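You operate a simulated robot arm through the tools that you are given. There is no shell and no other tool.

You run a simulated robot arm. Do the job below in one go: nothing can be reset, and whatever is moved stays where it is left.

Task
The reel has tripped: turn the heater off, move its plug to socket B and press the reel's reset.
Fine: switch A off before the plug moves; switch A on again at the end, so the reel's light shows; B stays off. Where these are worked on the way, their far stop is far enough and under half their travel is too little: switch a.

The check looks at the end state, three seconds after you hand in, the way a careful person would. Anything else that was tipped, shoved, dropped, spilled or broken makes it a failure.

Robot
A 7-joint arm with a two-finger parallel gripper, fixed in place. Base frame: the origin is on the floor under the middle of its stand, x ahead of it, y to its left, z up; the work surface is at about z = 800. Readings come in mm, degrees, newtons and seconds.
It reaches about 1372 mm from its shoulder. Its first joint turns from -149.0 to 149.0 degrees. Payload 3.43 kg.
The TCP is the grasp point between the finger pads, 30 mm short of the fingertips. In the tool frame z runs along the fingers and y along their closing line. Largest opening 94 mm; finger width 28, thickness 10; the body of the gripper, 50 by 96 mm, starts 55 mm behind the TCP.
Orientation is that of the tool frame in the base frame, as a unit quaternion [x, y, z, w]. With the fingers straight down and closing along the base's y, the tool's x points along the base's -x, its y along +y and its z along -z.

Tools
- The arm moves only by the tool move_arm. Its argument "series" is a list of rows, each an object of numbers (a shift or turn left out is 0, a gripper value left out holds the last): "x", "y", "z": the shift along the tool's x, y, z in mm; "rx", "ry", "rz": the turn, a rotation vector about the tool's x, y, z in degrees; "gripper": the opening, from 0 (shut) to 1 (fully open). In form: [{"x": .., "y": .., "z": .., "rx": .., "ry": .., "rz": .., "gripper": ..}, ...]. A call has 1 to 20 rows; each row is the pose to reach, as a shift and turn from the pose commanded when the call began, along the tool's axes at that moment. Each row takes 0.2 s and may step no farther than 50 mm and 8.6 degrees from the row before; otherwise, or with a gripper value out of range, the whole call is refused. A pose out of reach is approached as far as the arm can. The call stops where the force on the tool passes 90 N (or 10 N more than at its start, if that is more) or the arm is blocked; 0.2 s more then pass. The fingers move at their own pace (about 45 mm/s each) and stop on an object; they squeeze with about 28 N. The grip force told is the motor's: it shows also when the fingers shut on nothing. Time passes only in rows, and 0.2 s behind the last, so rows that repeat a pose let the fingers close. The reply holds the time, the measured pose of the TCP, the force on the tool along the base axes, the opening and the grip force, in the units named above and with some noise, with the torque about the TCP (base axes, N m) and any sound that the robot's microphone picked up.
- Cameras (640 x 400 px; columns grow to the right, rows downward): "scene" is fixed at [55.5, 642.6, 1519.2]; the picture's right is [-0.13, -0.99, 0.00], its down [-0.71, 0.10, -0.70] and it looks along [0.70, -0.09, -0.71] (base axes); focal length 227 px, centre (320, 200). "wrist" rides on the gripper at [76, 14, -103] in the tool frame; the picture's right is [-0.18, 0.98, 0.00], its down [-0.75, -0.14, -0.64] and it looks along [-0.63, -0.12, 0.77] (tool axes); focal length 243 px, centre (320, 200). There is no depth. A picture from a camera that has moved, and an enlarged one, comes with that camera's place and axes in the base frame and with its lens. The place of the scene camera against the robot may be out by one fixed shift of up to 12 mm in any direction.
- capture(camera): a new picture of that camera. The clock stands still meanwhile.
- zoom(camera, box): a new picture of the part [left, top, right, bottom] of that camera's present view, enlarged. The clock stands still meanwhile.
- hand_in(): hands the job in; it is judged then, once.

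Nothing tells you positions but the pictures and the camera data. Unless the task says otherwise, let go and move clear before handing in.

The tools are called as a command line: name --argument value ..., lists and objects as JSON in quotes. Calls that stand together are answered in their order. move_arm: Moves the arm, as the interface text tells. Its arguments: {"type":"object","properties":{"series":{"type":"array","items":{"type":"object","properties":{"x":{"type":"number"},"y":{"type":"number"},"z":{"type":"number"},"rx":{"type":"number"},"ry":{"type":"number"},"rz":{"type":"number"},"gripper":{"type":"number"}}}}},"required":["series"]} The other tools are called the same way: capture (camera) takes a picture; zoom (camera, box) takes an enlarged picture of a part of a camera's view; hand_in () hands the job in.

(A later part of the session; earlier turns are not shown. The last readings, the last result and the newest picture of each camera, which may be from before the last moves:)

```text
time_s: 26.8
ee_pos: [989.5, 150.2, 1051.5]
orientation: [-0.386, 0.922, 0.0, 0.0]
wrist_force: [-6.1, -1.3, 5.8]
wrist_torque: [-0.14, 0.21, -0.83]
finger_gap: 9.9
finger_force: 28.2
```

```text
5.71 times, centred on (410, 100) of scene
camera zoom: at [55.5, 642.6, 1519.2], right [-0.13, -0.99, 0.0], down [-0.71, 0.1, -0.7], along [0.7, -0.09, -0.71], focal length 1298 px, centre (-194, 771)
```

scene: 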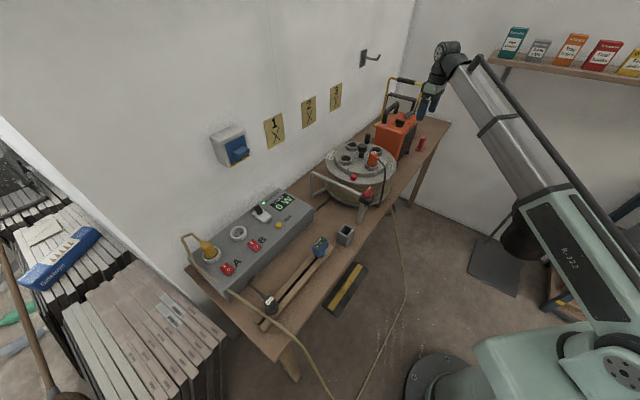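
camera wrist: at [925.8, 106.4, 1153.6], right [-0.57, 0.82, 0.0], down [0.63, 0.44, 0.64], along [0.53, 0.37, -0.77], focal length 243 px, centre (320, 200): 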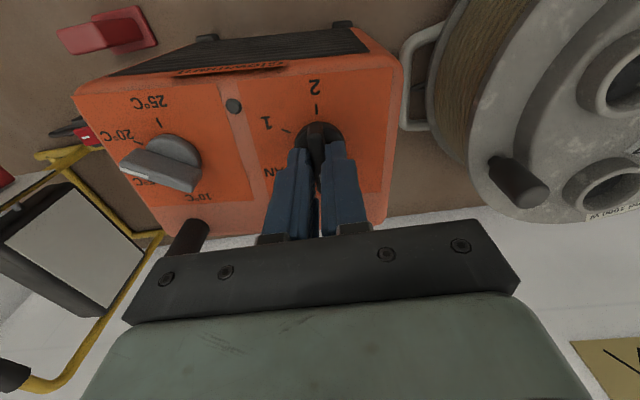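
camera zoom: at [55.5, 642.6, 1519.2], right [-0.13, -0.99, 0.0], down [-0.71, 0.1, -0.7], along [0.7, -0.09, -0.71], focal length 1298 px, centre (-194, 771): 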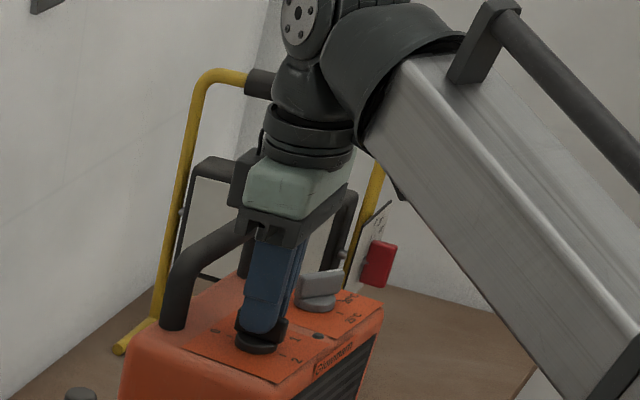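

The torque of −0.83 Nm says the selector has met its stop. I'll let go, rise and look at where the pointer ended up.

move_arm --series '[{"gripper": 0.45}, {"gripper": 0.45}, {"z": -20, "gripper": 0.45}, {"z": -40, "gripper": 0.45, "rz": -5}, {"z": -57.5, "gripper": 0.45, "rz": -10.5}, {"z": -57.5, "gripper": 0.45, "rz": -10.5}]'

capture --camera "wrist"

zoom --camera "wrist" --box '[230, 50, 410, 230]'

capture --camera "scene"

```text
time_s: 28.2
ee_pos: [989.8, 150.7, 1109.1]
orientation: [-0.469, 0.883, 0.001, 0.0]
wrist_force: [0.9, -0.3, 0.3]
wrist_torque: [0.01, 0.01, -0.02]
finger_gap: 42.2
finger_force: 0.0
```

```text
taken
camera wrist: at [935.6, 95.8, 1211.4], right [-0.71, 0.7, 0.0], down [0.54, 0.54, 0.64], along [0.45, 0.46, -0.77], focal length 243 px, centre (320, 200)
```

wrist: 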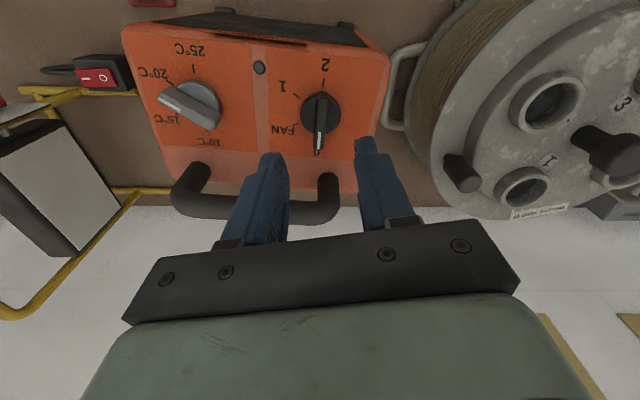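

```text
2.22 times, centred on (320, 140) of wrist
camera zoom: at [935.6, 95.8, 1211.4], right [-0.71, 0.7, 0.0], down [0.54, 0.54, 0.64], along [0.45, 0.46, -0.77], focal length 539 px, centre (320, 333)
```

zoom: 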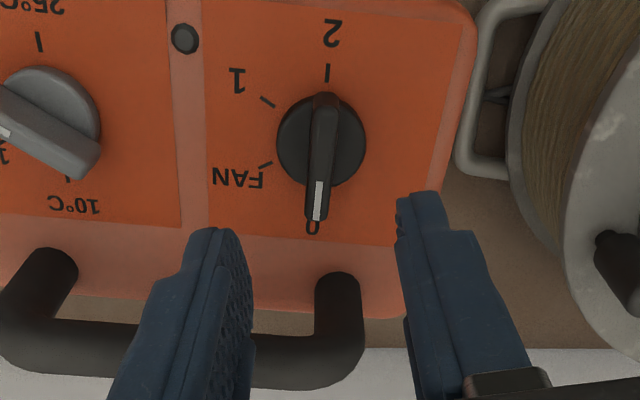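

```text
taken
```

scene: 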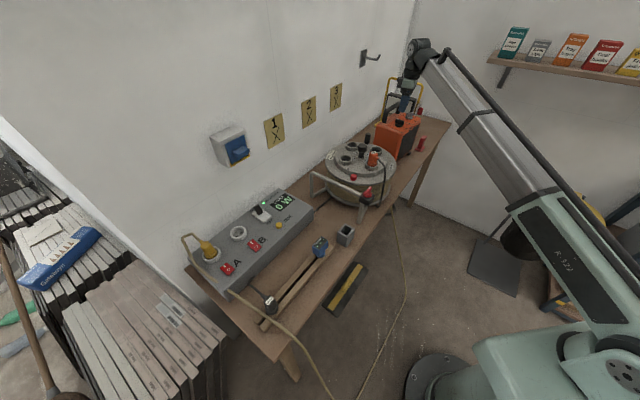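

The heater selector now points at 0. Next I'll swing along an arc over the reel to the socket box to look at its switches and sockets.

move_arm --series '[{"x": -28.3, "y": 35.4, "z": -5}, {"x": -54.9, "y": 71.6, "z": -10}, {"x": -79.7, "y": 108.9, "z": -10}, {"x": -102.7, "y": 147, "z": -10}, {"x": -123.8, "y": 186, "z": -10}, {"x": -142.8, "y": 225.5, "z": -10}, {"x": -160.1, "y": 265.8, "z": -10}, {"x": -175.4, "y": 306.6, "z": -10}, {"x": -188.6, "y": 347.5, "z": -10}, {"x": -200, "y": 389, "z": -10}, {"x": -214.8, "y": 429.1, "z": -10}, {"x": -227.6, "y": 469.5, "z": -10}, {"x": -238.7, "y": 510.5, "z": -10}, {"x": -247.9, "y": 552.1, "z": -10}, {"x": -255.1, "y": 593.9, "z": -10}, {"x": -260.6, "y": 636.1, "z": -10}, {"x": -264.1, "y": 678.4, "z": -10}, {"x": -265.8, "y": 720.9, "z": -10}, {"x": -265.5, "y": 763.2, "z": -5}, {"x": -263.2, "y": 805.8, "z": 0}]'

capture --camera "wrist"

capture --camera "scene"

```text
time_s: 32.4
ee_pos: [471.1, 818.5, 1108.5]
orientation: [-0.468, 0.884, 0.001, 0.001]
wrist_force: [-0.1, -0.3, 0.5]
wrist_torque: [0.02, 0.02, 0.0]
finger_gap: 42.3
finger_force: 0.0
```

```text
taken
camera wrist: at [417.0, 764.6, 1209.4], right [-0.71, 0.7, 0.0], down [0.54, 0.54, 0.64], along [0.45, 0.46, -0.77], focal length 243 px, centre (320, 200)
```

wrist: 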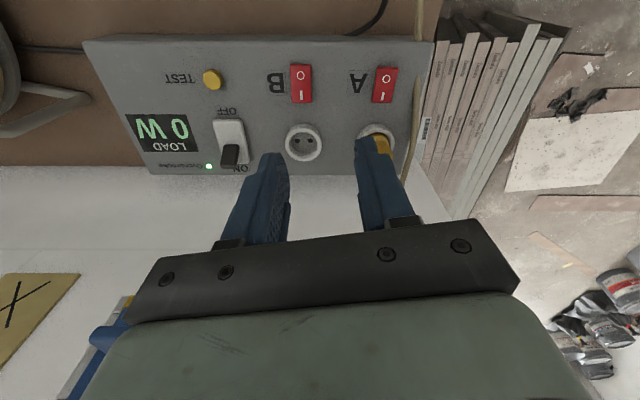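

```text
taken
```

scene: 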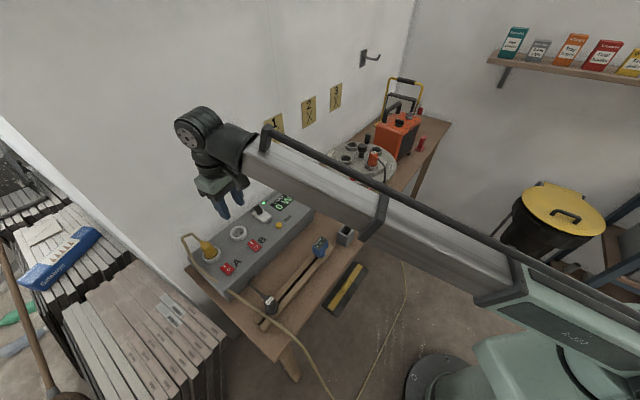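

zoom --camera "wrist" --box '[260, 40, 440, 180]'

zoom --camera "wrist" --box '[280, 50, 410, 120]'

zoom --camera "scene" --box '[200, 215, 280, 285]'

```text
2.86 times, centred on (350, 110) of wrist
camera zoom: at [417.0, 764.6, 1209.4], right [-0.71, 0.7, 0.0], down [0.54, 0.54, 0.64], along [0.45, 0.46, -0.77], focal length 693 px, centre (234, 457)
```

zoom: 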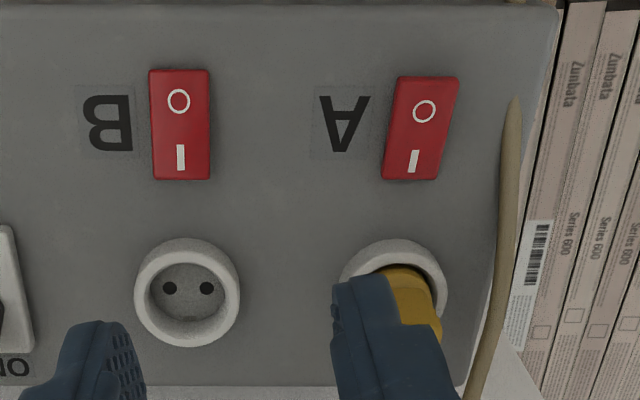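

```text
4.92 times, centred on (345, 85) of wrist
camera zoom: at [417.0, 764.6, 1209.4], right [-0.71, 0.7, 0.0], down [0.54, 0.54, 0.64], along [0.45, 0.46, -0.77], focal length 1194 px, centre (197, 766)
```

zoom: 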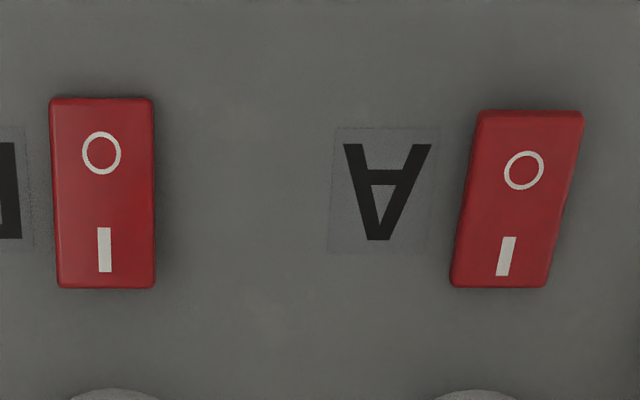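

```text
5.71 times, centred on (240, 250) of scene
camera zoom: at [55.5, 642.6, 1519.2], right [-0.13, -0.99, 0.0], down [-0.71, 0.1, -0.7], along [0.7, -0.09, -0.71], focal length 1298 px, centre (777, -86)
```

zoom: 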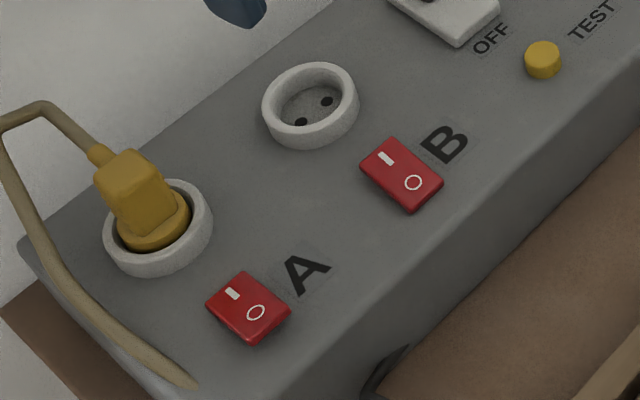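

Switch A has its O end (front) raised, so it is on; B's I end is raised, so it is off. Socket B's holes lie parallel to the box's long edge. I'll close the fingers and go lower over A's O end to fix its position by parallax.

move_arm --series '[{"y": 26, "z": 20, "rz": 3.5, "gripper": 0}, {"y": 52, "z": 50, "rz": 7, "gripper": 0}, {"x": 0.6, "y": 77.7, "z": 80, "rz": 10.5, "gripper": 0}, {"x": 0.6, "y": 77.7, "z": 98.5, "rz": 10.5, "gripper": 0}, {"x": 0.6, "y": 77.7, "z": 98.5, "rz": 10.5, "gripper": 0}]'

capture --camera "wrist"

zoom --camera "wrist" --box '[230, 40, 410, 180]'

zoom --camera "scene" --box '[170, 170, 290, 290]'

```text
time_s: 33.6
ee_pos: [405.0, 862.6, 1008.4]
orientation: [-0.387, 0.922, 0.001, 0.001]
wrist_force: [0.3, 0.6, -0.5]
wrist_torque: [-0.03, -0.03, 0.01]
finger_gap: 0.0
finger_force: 28.5
```

```text
taken
camera wrist: at [342.5, 818.9, 1110.9], right [-0.57, 0.82, 0.0], down [0.63, 0.44, 0.64], along [0.53, 0.37, -0.77], focal length 243 px, centre (320, 200)
```

wrist: 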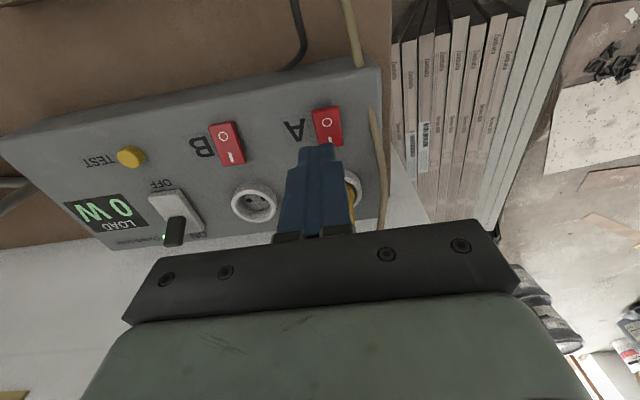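

```text
2.86 times, centred on (320, 110) of wrist
camera zoom: at [342.5, 818.9, 1110.9], right [-0.57, 0.82, 0.0], down [0.63, 0.44, 0.64], along [0.53, 0.37, -0.77], focal length 693 px, centre (320, 457)
```

zoom: 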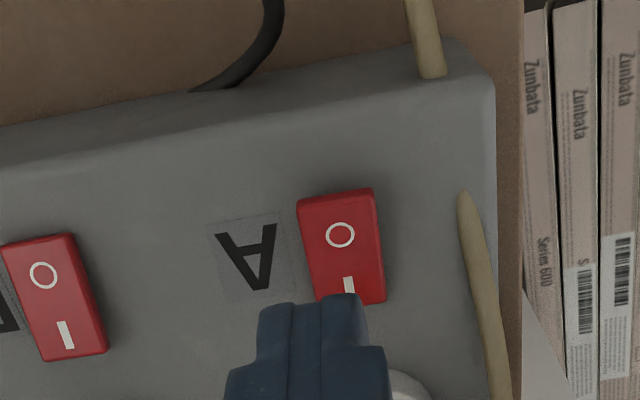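

```text
3.33 times, centred on (230, 230) of scene
camera zoom: at [55.5, 642.6, 1519.2], right [-0.13, -0.99, 0.0], down [-0.71, 0.1, -0.7], along [0.7, -0.09, -0.71], focal length 757 px, centre (620, 100)
```

zoom: 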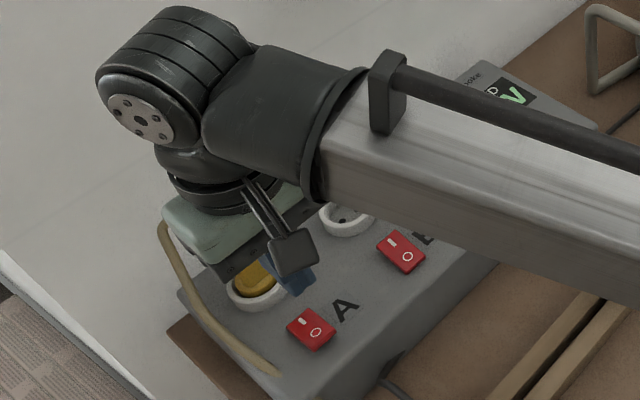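

Parallax puts rocker A's centre near (418, 881, 881), with its raised O end toward the front. I'll lower the closed fingertips to just above the O end.

move_arm --series '[{"x": -5, "y": 2, "z": 25}, {"x": -10.4, "y": 4.1, "z": 50}, {"x": -10.4, "y": 4.1, "z": 70}, {"x": -10.4, "y": 4.1, "z": 78}, {"x": -10.4, "y": 4.1, "z": 78}]'

capture --camera "wrist"

zoom --camera "wrist" --box '[230, 60, 410, 200]'

zoom --camera "scene" --box '[190, 200, 270, 280]'

```text
time_s: 34.8
ee_pos: [408.7, 872.5, 930.5]
orientation: [-0.386, 0.923, 0.0, 0.001]
wrist_force: [0.0, -0.2, -0.1]
wrist_torque: [0.0, 0.01, -0.01]
finger_gap: 0.0
finger_force: 28.5
```

```text
taken
camera wrist: at [345.9, 829.0, 1033.2], right [-0.57, 0.82, 0.0], down [0.63, 0.44, 0.64], along [0.53, 0.37, -0.77], focal length 243 px, centre (320, 200)
```

wrist: 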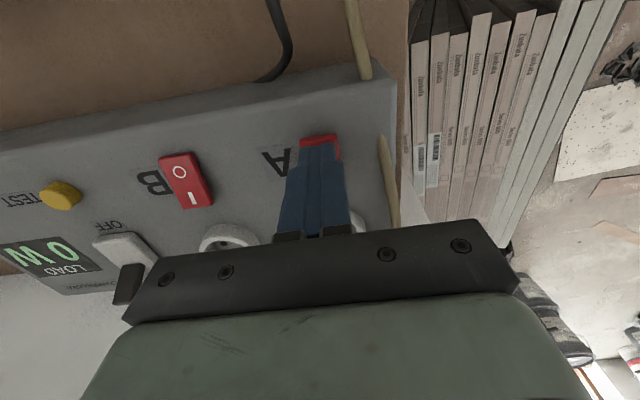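

```text
2.86 times, centred on (320, 130) of wrist
camera zoom: at [345.9, 829.0, 1033.2], right [-0.57, 0.82, 0.0], down [0.63, 0.44, 0.64], along [0.53, 0.37, -0.77], focal length 693 px, centre (320, 400)
```

zoom: 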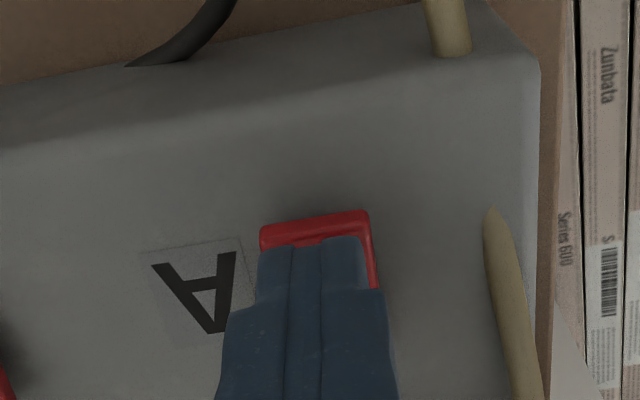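

```text
5.00 times, centred on (230, 240) of scene
camera zoom: at [55.5, 642.6, 1519.2], right [-0.13, -0.99, 0.0], down [-0.71, 0.1, -0.7], along [0.7, -0.09, -0.71], focal length 1136 px, centre (770, 0)
```

zoom: 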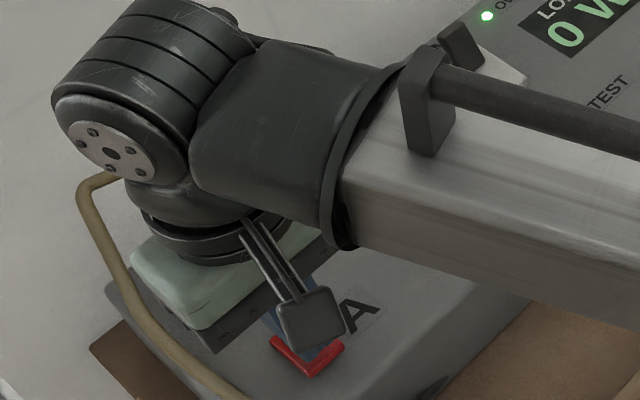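

The fingertips are over A's raised O end. I'll press down in small steps and watch the force.

move_arm --series '[{"z": 3}, {"z": 6}, {"z": 9}, {"z": 11}]'

```text
time_s: 35.8
ee_pos: [409.7, 874.2, 922.2]
orientation: [-0.387, 0.922, 0.0, 0.001]
wrist_force: [0.4, 0.1, 0.2]
wrist_torque: [0.0, 0.01, 0.0]
finger_gap: 0.0
finger_force: 28.1
```

move_arm --series '[{"z": 2}, {"z": 4}, {"z": 6}]'

```text
time_s: 36.6
ee_pos: [409.3, 873.8, 916.5]
orientation: [-0.387, 0.922, 0.0, 0.001]
wrist_force: [-0.3, -0.5, 1.1]
wrist_torque: [-0.04, 0.02, 0.01]
finger_gap: 0.0
finger_force: 28.1
```

move_arm --series '[{"z": 2}, {"z": 4}]'

zoom --camera "wrist" --box '[230, 60, 410, 200]'

```text
time_s: 37.2
ee_pos: [409.7, 874.9, 915.6]
orientation: [-0.386, 0.923, 0.001, 0.003]
wrist_force: [2.2, 3.9, 43.4]
wrist_torque: [0.49, -0.5, 0.05]
finger_gap: 0.0
finger_force: 28.3
```

```text
2.86 times, centred on (320, 130) of wrist
camera zoom: at [346.2, 830.0, 1017.2], right [-0.57, 0.82, 0.0], down [0.63, 0.43, 0.65], along [0.53, 0.37, -0.76], focal length 693 px, centre (320, 400)
```

zoom: 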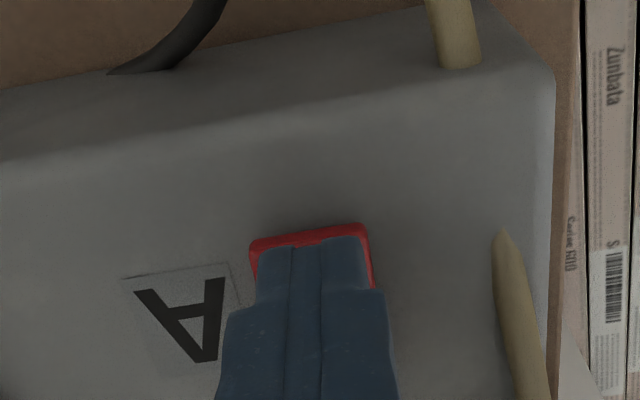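

At 43 N without a click, and with only a few mm of rocker showing in front of the fingertips, I'm pressing over the pivot. I'll lift, move 14 mm toward the front and press again.

move_arm --series '[{"z": -8}, {"z": -12}, {"x": 7, "z": -12}, {"x": 14, "z": -12}, {"x": 14, "z": -8}, {"x": 14, "z": -4}]'

zoom --camera "wrist" --box '[230, 60, 410, 200]'

```text
time_s: 38.6
ee_pos: [398.8, 862.3, 915.0]
orientation: [-0.385, 0.923, 0.0, 0.001]
wrist_force: [0.3, 0.1, 0.6]
wrist_torque: [-0.01, -0.02, 0.02]
finger_gap: 0.2
finger_force: 27.3
```

```text
2.86 times, centred on (320, 130) of wrist
camera zoom: at [336.5, 819.5, 1017.7], right [-0.57, 0.82, 0.0], down [0.63, 0.44, 0.64], along [0.53, 0.37, -0.77], focal length 693 px, centre (320, 400)
```

zoom: 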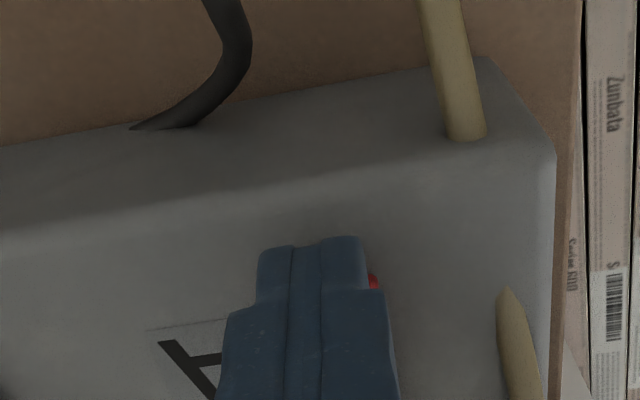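

Now the fingertips cover the O end past its edge. I'll press.

move_arm --series '[{"z": 2}, {"z": 4}]'

zoom --camera "scene" --box '[200, 220, 280, 290]'

```text
time_s: 39.2
ee_pos: [398.9, 863.4, 913.2]
orientation: [-0.386, 0.923, 0.001, 0.002]
wrist_force: [-2.0, -1.6, 15.3]
wrist_torque: [0.13, -0.08, -0.04]
finger_gap: 0.0
finger_force: 28.3
```

```text
5.71 times, centred on (240, 255) of scene
camera zoom: at [55.5, 642.6, 1519.2], right [-0.13, -0.99, 0.0], down [-0.71, 0.1, -0.7], along [0.7, -0.09, -0.71], focal length 1298 px, centre (777, -114)
```

zoom: 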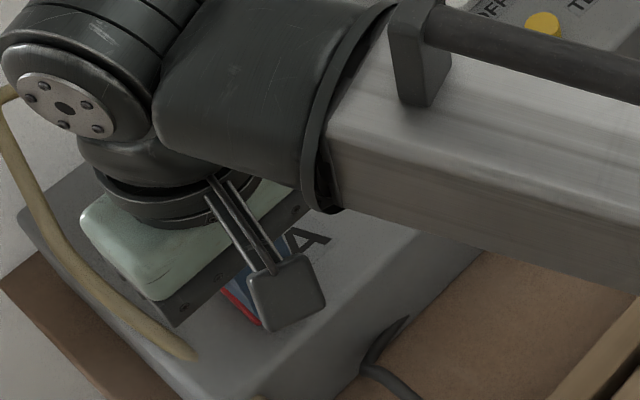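

move_arm --series '[{"z": 2}, {"z": 4}]'

```text
time_s: 39.8
ee_pos: [398.9, 862.9, 912.1]
orientation: [-0.386, 0.922, 0.003, 0.002]
wrist_force: [-5.1, 0.9, 65.2]
wrist_torque: [0.69, -0.48, 0.07]
finger_gap: 0.2
finger_force: 28.1
```

Force rose to 65 N, a hard stop. I'll lift off and look at whether the rocker has flipped.

move_arm --series '[{"z": -10}, {"z": -30}, {"x": 20, "z": -60}, {"x": 40, "z": -90}, {"x": 40, "z": -90}]'

zoom --camera "wrist" --box '[200, 60, 420, 220]'

zoom --camera "scene" --box '[200, 220, 280, 290]'

```text
time_s: 41.0
ee_pos: [373.4, 835.4, 997.7]
orientation: [-0.386, 0.923, 0.0, 0.002]
wrist_force: [-0.2, 0.8, -0.1]
wrist_torque: [-0.01, -0.01, 0.0]
finger_gap: 0.0
finger_force: 28.2
```

```text
2.50 times, centred on (310, 140) of wrist
camera zoom: at [309.8, 792.8, 1100.0], right [-0.57, 0.82, 0.0], down [0.63, 0.44, 0.64], along [0.53, 0.37, -0.77], focal length 606 px, centre (345, 350)
```

zoom: 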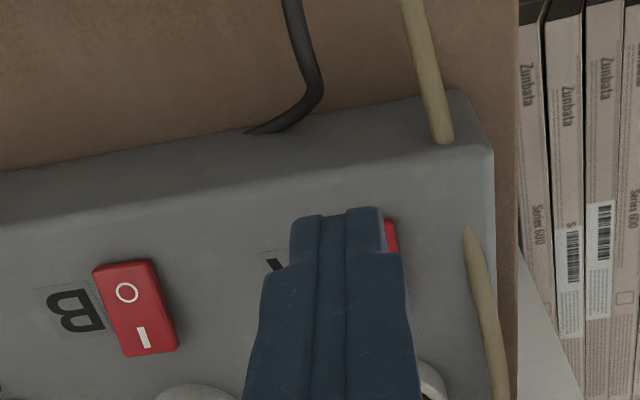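

```text
5.71 times, centred on (240, 255) of scene
camera zoom: at [55.5, 642.6, 1519.2], right [-0.13, -0.99, 0.0], down [-0.71, 0.1, -0.7], along [0.7, -0.09, -0.71], focal length 1298 px, centre (777, -114)
```

zoom: 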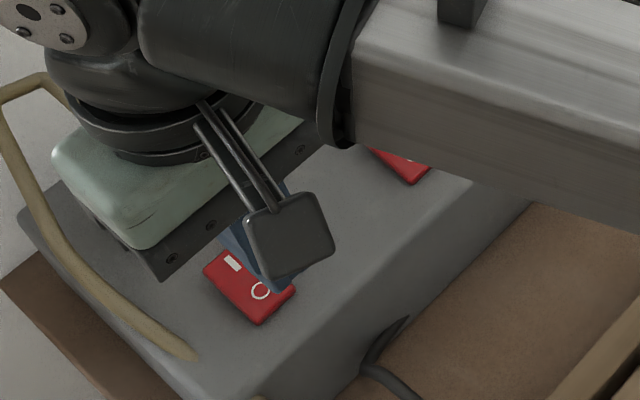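

I can't yet tell whether A flipped, so I'll step aside for a clear view.

move_arm --series '[{"y": -30, "z": -15}, {"y": -60, "z": -30}, {"y": -90, "z": -45}]'

zoom --camera "wrist" --box '[240, 30, 480, 180]'

zoom --camera "scene" --box '[200, 220, 280, 290]'

```text
time_s: 41.8
ee_pos: [435.3, 772.5, 1042.7]
orientation: [-0.386, 0.923, 0.0, 0.001]
wrist_force: [0.5, 0.1, 0.7]
wrist_torque: [-0.01, -0.02, -0.01]
finger_gap: 0.0
finger_force: 28.3
```

```text
2.67 times, centred on (360, 105) of wrist
camera zoom: at [372.9, 728.9, 1143.4], right [-0.57, 0.82, 0.0], down [0.63, 0.44, 0.64], along [0.53, 0.37, -0.77], focal length 647 px, centre (213, 453)
```

zoom: 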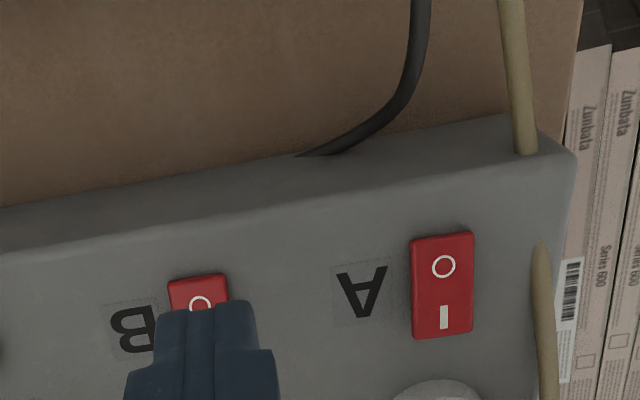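

```text
5.71 times, centred on (240, 255) of scene
camera zoom: at [55.5, 642.6, 1519.2], right [-0.13, -0.99, 0.0], down [-0.71, 0.1, -0.7], along [0.7, -0.09, -0.71], focal length 1298 px, centre (777, -114)
```

zoom: 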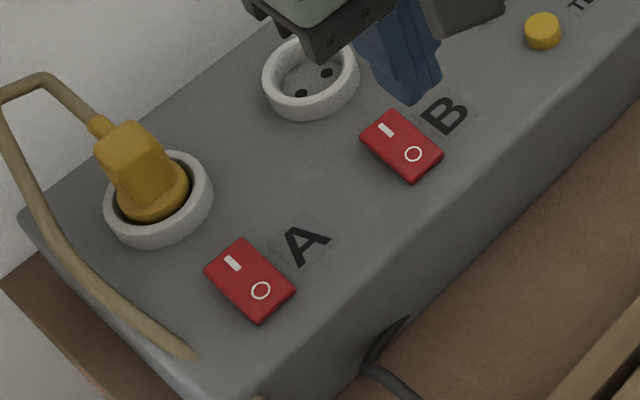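

zoom --camera "scene" --box '[222, 235, 262, 265]'

zoom --camera "wrist" --box '[370, 100, 450, 160]'

```text
13.33 times, centred on (242, 250) of scene
camera zoom: at [55.5, 642.6, 1519.2], right [-0.13, -0.99, 0.0], down [-0.71, 0.1, -0.7], along [0.7, -0.09, -0.71], focal length 3030 px, centre (1360, -467)
```

zoom: 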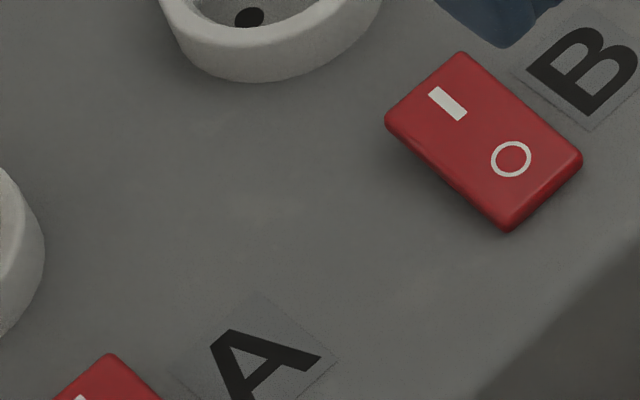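

```text
6.67 times, centred on (410, 130) of wrist
camera zoom: at [372.9, 728.9, 1143.4], right [-0.57, 0.82, 0.0], down [0.63, 0.44, 0.64], along [0.53, 0.37, -0.77], focal length 1618 px, centre (-280, 667)
```

zoom: 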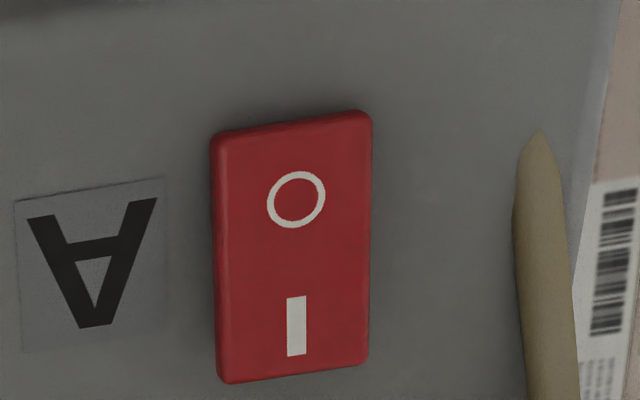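

zoom --camera "scene" --box '[210, 250, 250, 280]'

capture --camera "scene"

```text
13.33 times, centred on (230, 265) of scene
camera zoom: at [55.5, 642.6, 1519.2], right [-0.13, -0.99, 0.0], down [-0.71, 0.1, -0.7], along [0.7, -0.09, -0.71], focal length 3030 px, centre (1520, -667)
```

zoom: 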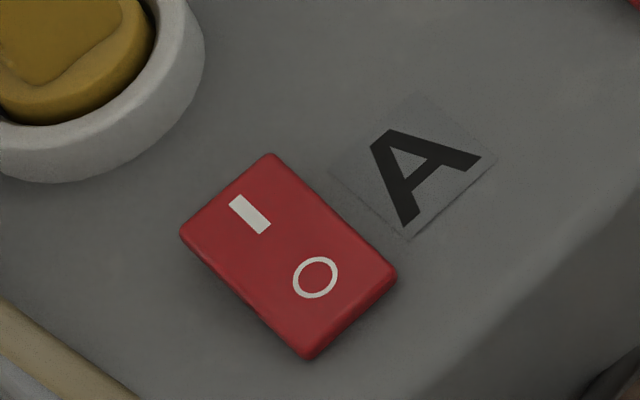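

```text
taken
```

scene: 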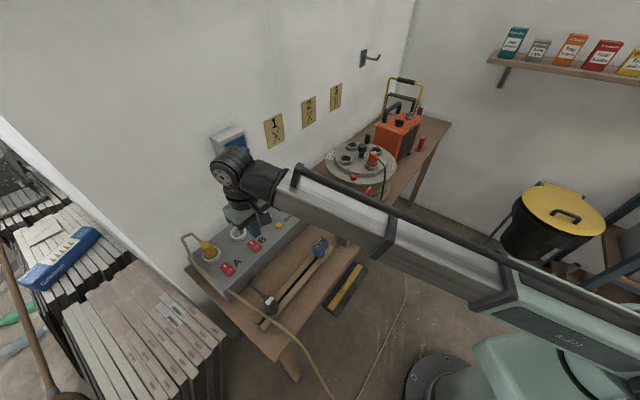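

Rocker A now looks just like B: it is off. Next I'll go to the reel and view the heater plug in socket 3 from close up.

move_arm --series '[{"x": -13.5, "y": -41, "z": -20, "rz": 1.6, "gripper": 0.7}, {"x": -21.8, "y": -83.3, "z": -40, "rz": 3.2, "gripper": 0.7}, {"x": -27.9, "y": -126, "z": -60, "rz": 4.8, "gripper": 0.7}, {"x": -32.1, "y": -168.9, "z": -67, "rz": 6.4, "gripper": 0.7}, {"x": -34, "y": -212, "z": -67, "rz": 8, "gripper": 0.7}, {"x": -34.1, "y": -255.2, "z": -67, "rz": 9.6, "gripper": 0.7}, {"x": -31.9, "y": -298.3, "z": -67, "rz": 11.2, "gripper": 0.7}, {"x": -27.6, "y": -341.2, "z": -67, "rz": 12.8, "gripper": 0.7}, {"x": -21.4, "y": -383.8, "z": -67, "rz": 14.4, "gripper": 0.7}, {"x": -3.2, "y": -424, "z": -67, "rz": 16, "gripper": 0.7}, {"x": 16.6, "y": -462.8, "z": -67, "rz": 17.6, "gripper": 0.7}, {"x": 38.3, "y": -500, "z": -67, "rz": 19.2, "gripper": 0.7}, {"x": 61.6, "y": -535.7, "z": -67, "rz": 20.9, "gripper": 0.7}, {"x": 61.6, "y": -535.7, "z": -67, "rz": 20.9, "gripper": 0.7}]'

capture --camera "wrist"

capture --camera "scene"

```text
time_s: 44.8
ee_pos: [773.4, 352.4, 1109.5]
orientation: [-0.212, 0.977, -0.001, 0.0]
wrist_force: [0.0, 0.4, 0.2]
wrist_torque: [0.02, -0.01, 0.0]
finger_gap: 65.6
finger_force: 0.1
```

```text
taken
camera wrist: at [699.2, 334.1, 1211.5], right [-0.24, 0.97, 0.0], down [0.74, 0.18, 0.64], along [0.62, 0.15, -0.77], focal length 243 px, centre (320, 200)
```

wrist: 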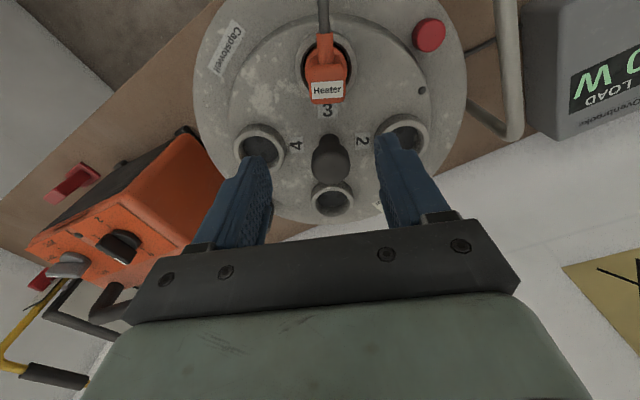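

```text
taken
```

scene: 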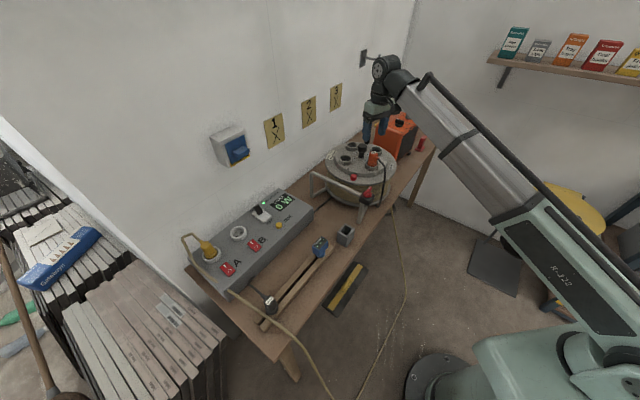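

zoom --camera "wrist" --box '[250, 0, 460, 140]'

zoom --camera "scene" --box '[340, 130, 400, 170]'

zoom --camera "wrist" --box '[190, 0, 470, 220]'

```text
2.86 times, centred on (355, 70) of wrist
camera zoom: at [699.2, 334.1, 1211.5], right [-0.24, 0.97, 0.0], down [0.74, 0.18, 0.64], along [0.62, 0.15, -0.77], focal length 693 px, centre (220, 571)
```

zoom: 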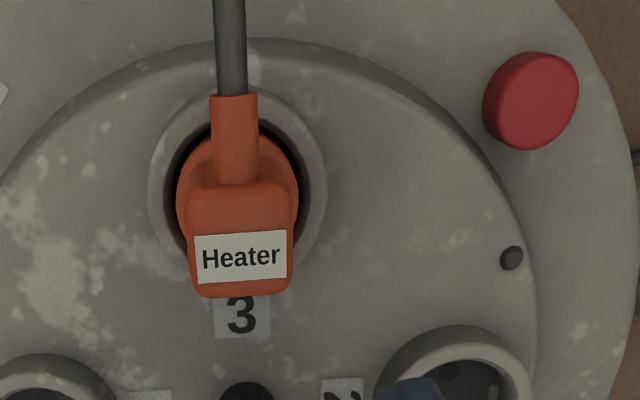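

```text
10.00 times, centred on (370, 150) of scene
camera zoom: at [55.5, 642.6, 1519.2], right [-0.13, -0.99, 0.0], down [-0.71, 0.1, -0.7], along [0.7, -0.09, -0.71], focal length 2272 px, centre (-180, 700)
```

zoom: 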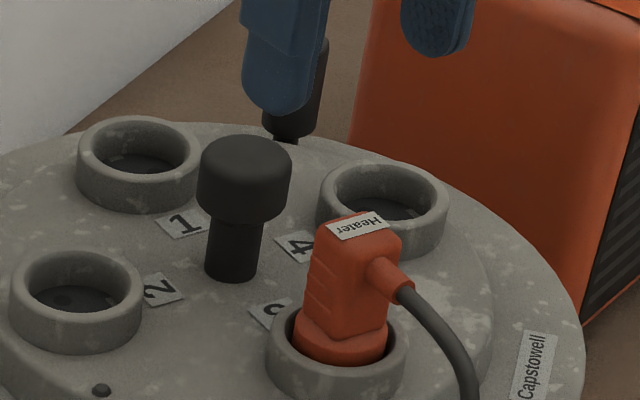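

```text
1.82 times, centred on (330, 110) of wrist
camera zoom: at [699.2, 334.1, 1211.5], right [-0.24, 0.97, 0.0], down [0.74, 0.18, 0.64], along [0.62, 0.15, -0.77], focal length 441 px, centre (302, 364)
```

zoom: 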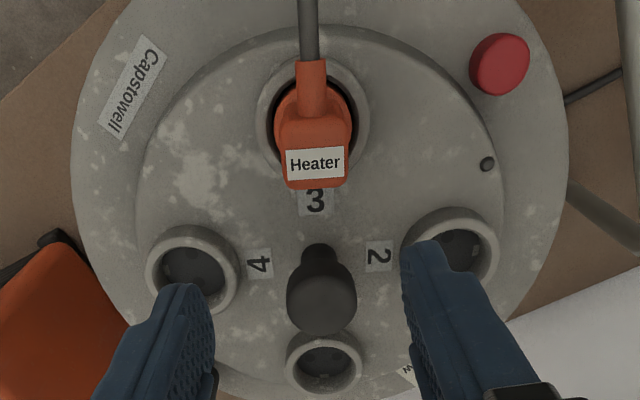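

The plug's cable leaves radially outward (az ≈194°), so the pins lie tangentially, and the body's flat sides suit a grip with tool yaw about 14°. I'll check clearance between the wrist camera and forearm before moving over the plug.

zoom --camera "scene" --box '[330, 40, 450, 160]'

move_arm --series '[{"x": 16, "y": 3, "z": 0, "rz": 5}, {"x": 33, "y": 6, "z": 5, "rz": 10.5}, {"x": 33, "y": 6, "z": 5, "rz": 10.5}]'

capture --camera "wrist"

zoom --camera "scene" --box '[330, 40, 450, 160]'

```text
3.33 times, centred on (390, 100) of scene
camera zoom: at [55.5, 642.6, 1519.2], right [-0.13, -0.99, 0.0], down [-0.71, 0.1, -0.7], along [0.7, -0.09, -0.71], focal length 757 px, centre (87, 533)
```

zoom: 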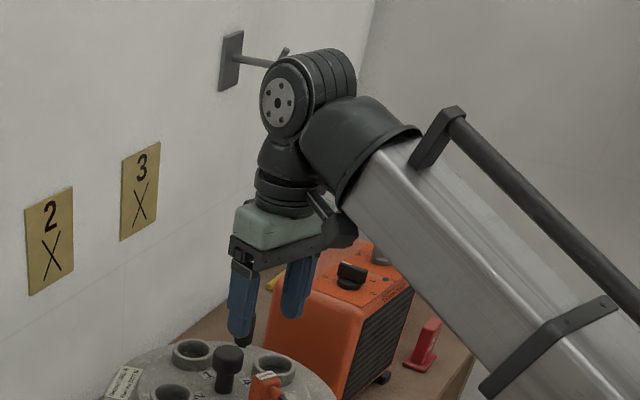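

```text
time_s: 45.6
ee_pos: [739.7, 343.2, 1104.9]
orientation: [-0.121, 0.993, 0.0, 0.001]
wrist_force: [0.0, -0.7, 0.0]
wrist_torque: [-0.04, 0.01, 0.03]
finger_gap: 65.8
finger_force: 0.1
```

```text
taken
camera wrist: at [664.2, 340.1, 1206.5], right [-0.06, 1.0, 0.0], down [0.76, 0.04, 0.64], along [0.64, 0.04, -0.77], focal length 243 px, centre (320, 200)
```

wrist: 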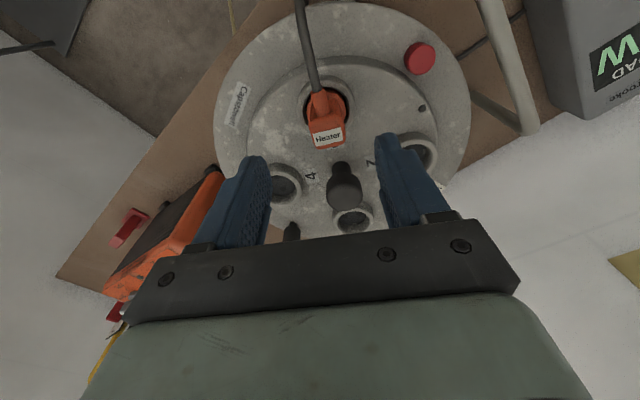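

```text
3.33 times, centred on (390, 100) of scene
camera zoom: at [55.5, 642.6, 1519.2], right [-0.13, -0.99, 0.0], down [-0.71, 0.1, -0.7], along [0.7, -0.09, -0.71], focal length 757 px, centre (87, 533)
```

zoom: 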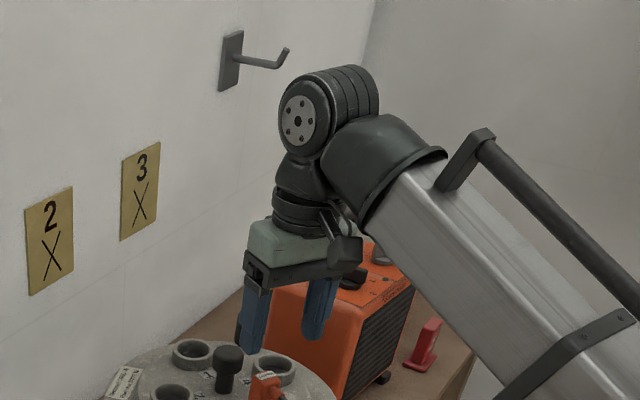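

zoom --camera "wrist" --box '[270, 60, 390, 160]'

```text
4.00 times, centred on (330, 110) of wrist
camera zoom: at [664.2, 340.1, 1206.5], right [-0.06, 1.0, 0.0], down [0.76, 0.04, 0.64], along [0.64, 0.04, -0.77], focal length 970 px, centre (280, 560)
```

zoom: 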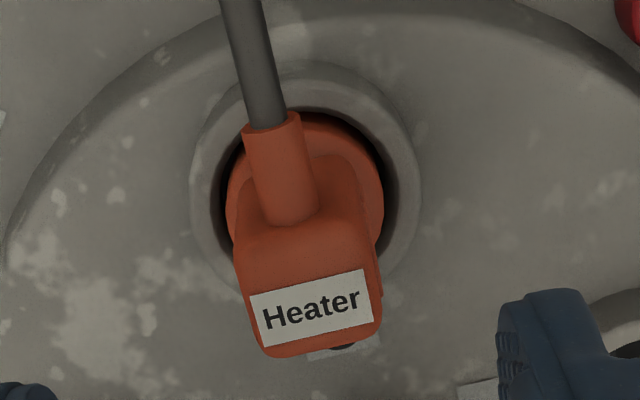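

Triangulating from the wrist views gives the plug top near (746, 351, 1031), its axis near (741, 350), and pins along az ≈108°. I'll align the tool (yaw ≈18°) and descend partway over the plug.

move_arm --series '[{"x": -2.9, "y": 6.1, "z": 15, "rz": -4.3}, {"x": -2.9, "y": 6.1, "z": 35, "rz": -4.3}, {"x": -2.9, "y": 6.1, "z": 55, "rz": -4.3}, {"x": -2.9, "y": 6.1, "z": 55, "rz": -4.3}]'

capture --camera "wrist"

zoom --camera "wrist" --box '[240, 80, 400, 220]'

zoom --camera "scene" --box '[340, 120, 410, 180]'

```text
time_s: 46.6
ee_pos: [743.0, 350.9, 1049.7]
orientation: [-0.16, 0.987, 0.001, 0.001]
wrist_force: [-0.4, -1.4, 0.0]
wrist_torque: [-0.01, 0.0, -0.01]
finger_gap: 66.0
finger_force: 0.1
```

```text
taken
camera wrist: at [667.0, 340.8, 1151.3], right [-0.13, 0.99, 0.0], down [0.76, 0.1, 0.64], along [0.64, 0.09, -0.77], focal length 243 px, centre (320, 200)
```

wrist: 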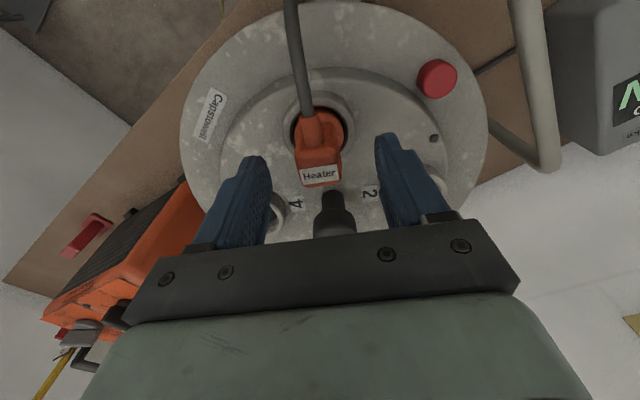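

```text
2.86 times, centred on (320, 150) of wrist
camera zoom: at [667.0, 340.8, 1151.3], right [-0.13, 0.99, 0.0], down [0.76, 0.1, 0.64], along [0.64, 0.09, -0.77], focal length 693 px, centre (320, 343)
```

zoom: 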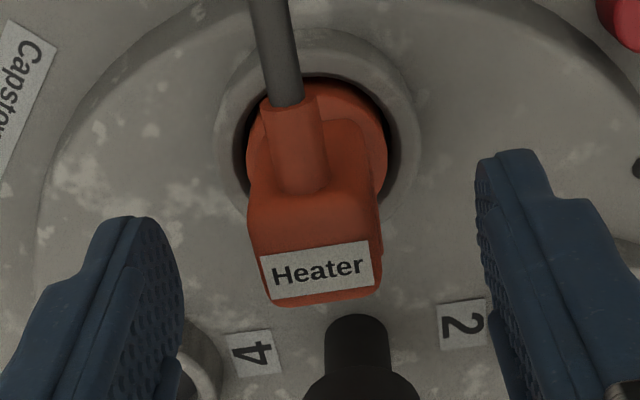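

```text
6.67 times, centred on (375, 150) of scene
camera zoom: at [55.5, 642.6, 1519.2], right [-0.13, -0.99, 0.0], down [-0.71, 0.1, -0.7], along [0.7, -0.09, -0.71], focal length 1515 px, centre (-47, 533)
```

zoom: 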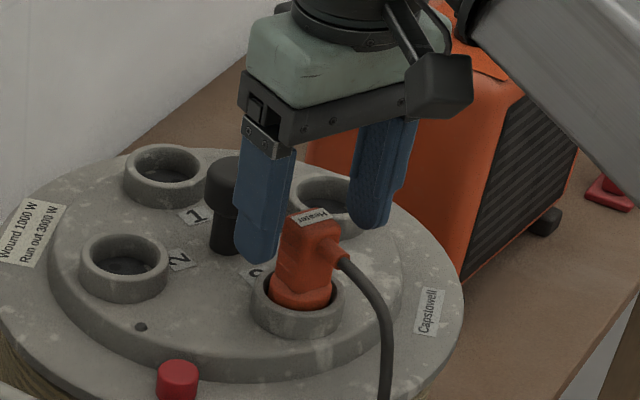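

The fingers straddle the plug evenly. I'll descend another 19 mm and close on it.

move_arm --series '[{"x": 1, "z": 7}, {"x": 1, "z": 14}, {"x": 1, "z": 19}, {"x": 1, "z": 19, "gripper": 0.1}, {"x": 1, "z": 19, "gripper": 0.1}, {"x": 1, "z": 19, "gripper": 0.1}, {"x": 1, "z": 19, "gripper": 0.1}, {"x": 1, "z": 19, "gripper": 0.1}]'

zoom --camera "wrist" --box '[200, 80, 440, 240]'

zoom --camera "scene" --box '[340, 120, 410, 180]'

```text
time_s: 48.4
ee_pos: [741.8, 350.4, 1030.0]
orientation: [-0.159, 0.987, 0.001, 0.002]
wrist_force: [0.5, -0.5, 0.0]
wrist_torque: [-0.03, -0.01, 0.04]
finger_gap: 29.5
finger_force: 27.8
```

```text
2.50 times, centred on (320, 160) of wrist
camera zoom: at [665.3, 340.2, 1132.3], right [-0.13, 0.99, 0.0], down [0.76, 0.1, 0.64], along [0.64, 0.09, -0.77], focal length 606 px, centre (320, 300)
```

zoom: 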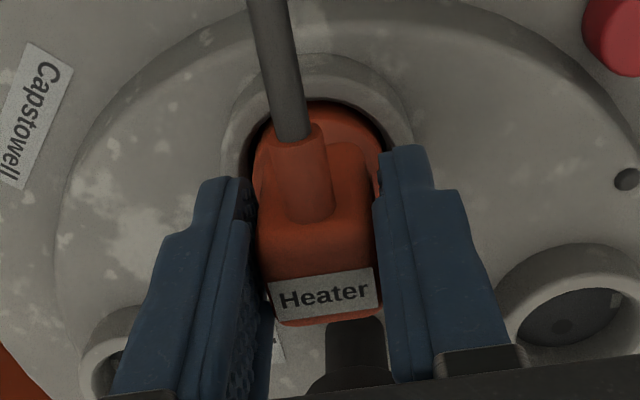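

```text
6.67 times, centred on (375, 150) of scene
camera zoom: at [55.5, 642.6, 1519.2], right [-0.13, -0.99, 0.0], down [-0.71, 0.1, -0.7], along [0.7, -0.09, -0.71], focal length 1515 px, centre (-47, 533)
```

zoom: 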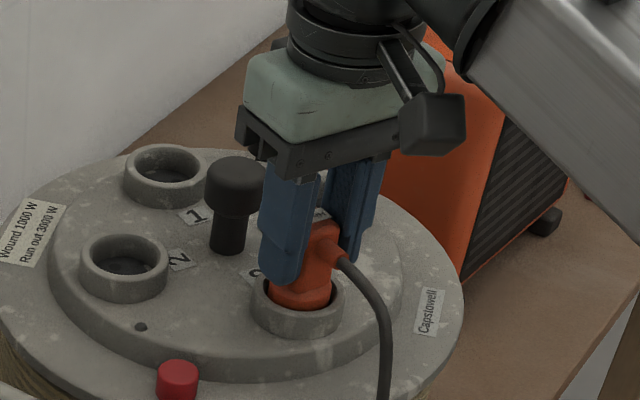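

The plug is gripped (29.5 mm). I'll pull it straight up in small steps while watching the force.

move_arm --series '[{"z": -3}, {"z": -6}, {"z": -9}, {"z": -12}]'

zoom --camera "scene" --box '[340, 120, 410, 180]'

```text
time_s: 49.4
ee_pos: [740.5, 349.5, 1042.8]
orientation: [-0.159, 0.987, 0.0, 0.001]
wrist_force: [-0.7, 0.3, 0.5]
wrist_torque: [-0.01, -0.02, -0.01]
finger_gap: 30.7
finger_force: 0.1
```

```text
6.67 times, centred on (375, 150) of scene
camera zoom: at [55.5, 642.6, 1519.2], right [-0.13, -0.99, 0.0], down [-0.71, 0.1, -0.7], along [0.7, -0.09, -0.71], focal length 1515 px, centre (-47, 533)
```

zoom: 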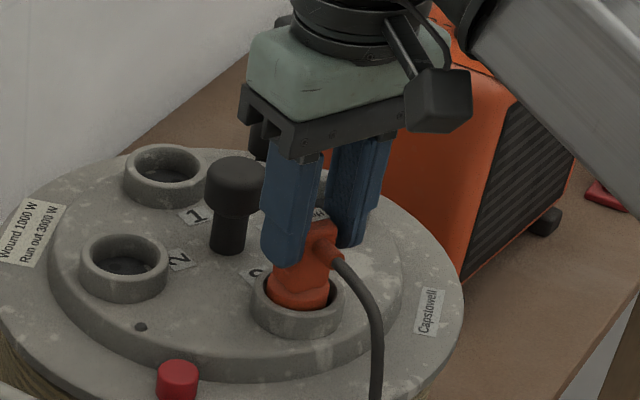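

The grip force reads 0.1 N with the gap at 30.7 mm, so something changed. I'll look before pulling further.

zoom --camera "wrist" --box '[200, 80, 440, 240]'

zoom --camera "scene" --box '[355, 135, 395, 165]'

```text
2.50 times, centred on (320, 160) of wrist
camera zoom: at [665.0, 340.3, 1144.7], right [-0.13, 0.99, 0.0], down [0.76, 0.1, 0.64], along [0.64, 0.09, -0.77], focal length 606 px, centre (320, 300)
```

zoom: 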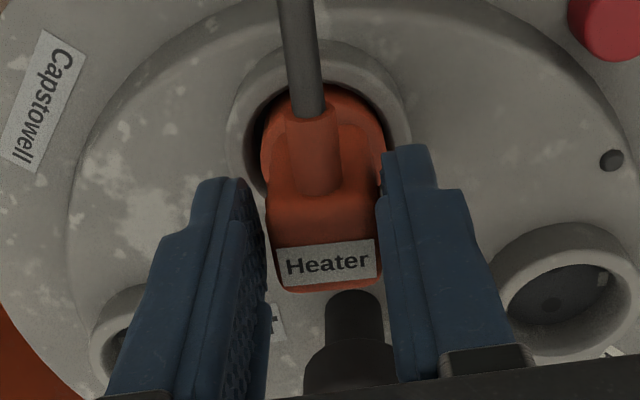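

```text
13.33 times, centred on (375, 150) of scene
camera zoom: at [55.5, 642.6, 1519.2], right [-0.13, -0.99, 0.0], down [-0.71, 0.1, -0.7], along [0.7, -0.09, -0.71], focal length 3030 px, centre (-413, 867)
```

zoom: 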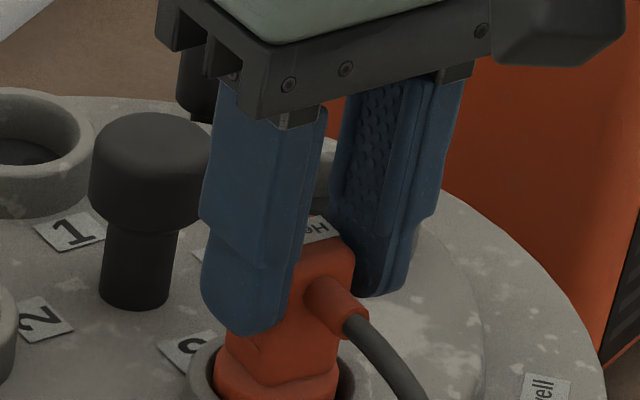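

move_arm --series '[{"gripper": 0}, {"gripper": 0}, {"gripper": 0}]'

```text
time_s: 50.2
ee_pos: [740.5, 350.6, 1043.7]
orientation: [-0.159, 0.987, 0.0, 0.001]
wrist_force: [-0.4, 0.2, 3.8]
wrist_torque: [-0.02, -0.04, 0.0]
finger_gap: 25.2
finger_force: 28.1
```

Closing again with an explicit command grips at 25.2 mm, the body's narrower upper part. I'll open slightly, go 6 mm lower and re-close for a deeper hold, commanding the gripper in every row from now on.

move_arm --series '[{"gripper": 0.45}, {"gripper": 0.45}, {"z": 3, "gripper": 0.45}, {"z": 7, "gripper": 0.45}, {"z": 7, "gripper": 0}, {"z": 7, "gripper": 0}, {"z": 7, "gripper": 0}, {"z": 7, "gripper": 0}]'

zoom --camera "wrist" --box '[200, 80, 440, 240]'

```text
time_s: 52.0
ee_pos: [741.0, 349.0, 1034.8]
orientation: [-0.16, 0.987, -0.001, 0.001]
wrist_force: [-0.2, -0.4, -0.4]
wrist_torque: [-0.02, 0.02, -0.03]
finger_gap: 29.3
finger_force: 27.6
```

```text
2.50 times, centred on (320, 160) of wrist
camera zoom: at [665.3, 339.6, 1137.5], right [-0.13, 0.99, 0.0], down [0.76, 0.1, 0.64], along [0.64, 0.09, -0.77], focal length 606 px, centre (320, 300)
```

zoom: 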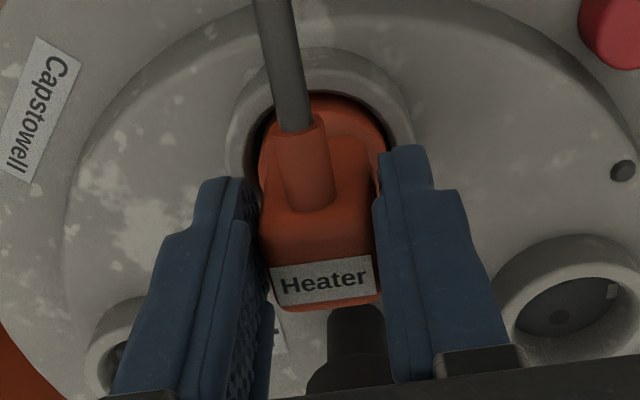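

At 29.3 mm the tips are resting on the flared collar, so I'll re-grip 6 mm higher on the flat sides instead.

move_arm --series '[{"gripper": 0.45}, {"gripper": 0.45}, {"z": -3, "gripper": 0.45}, {"z": -5, "gripper": 0.45}, {"z": -5, "gripper": 0}, {"z": -5, "gripper": 0}, {"z": -5, "gripper": 0}, {"z": -5, "gripper": 0}]'

```text
time_s: 53.8
ee_pos: [741.2, 349.7, 1041.1]
orientation: [-0.159, 0.987, 0.0, 0.001]
wrist_force: [0.2, 0.4, 1.7]
wrist_torque: [-0.03, 0.0, -0.01]
finger_gap: 25.0
finger_force: 27.5
```

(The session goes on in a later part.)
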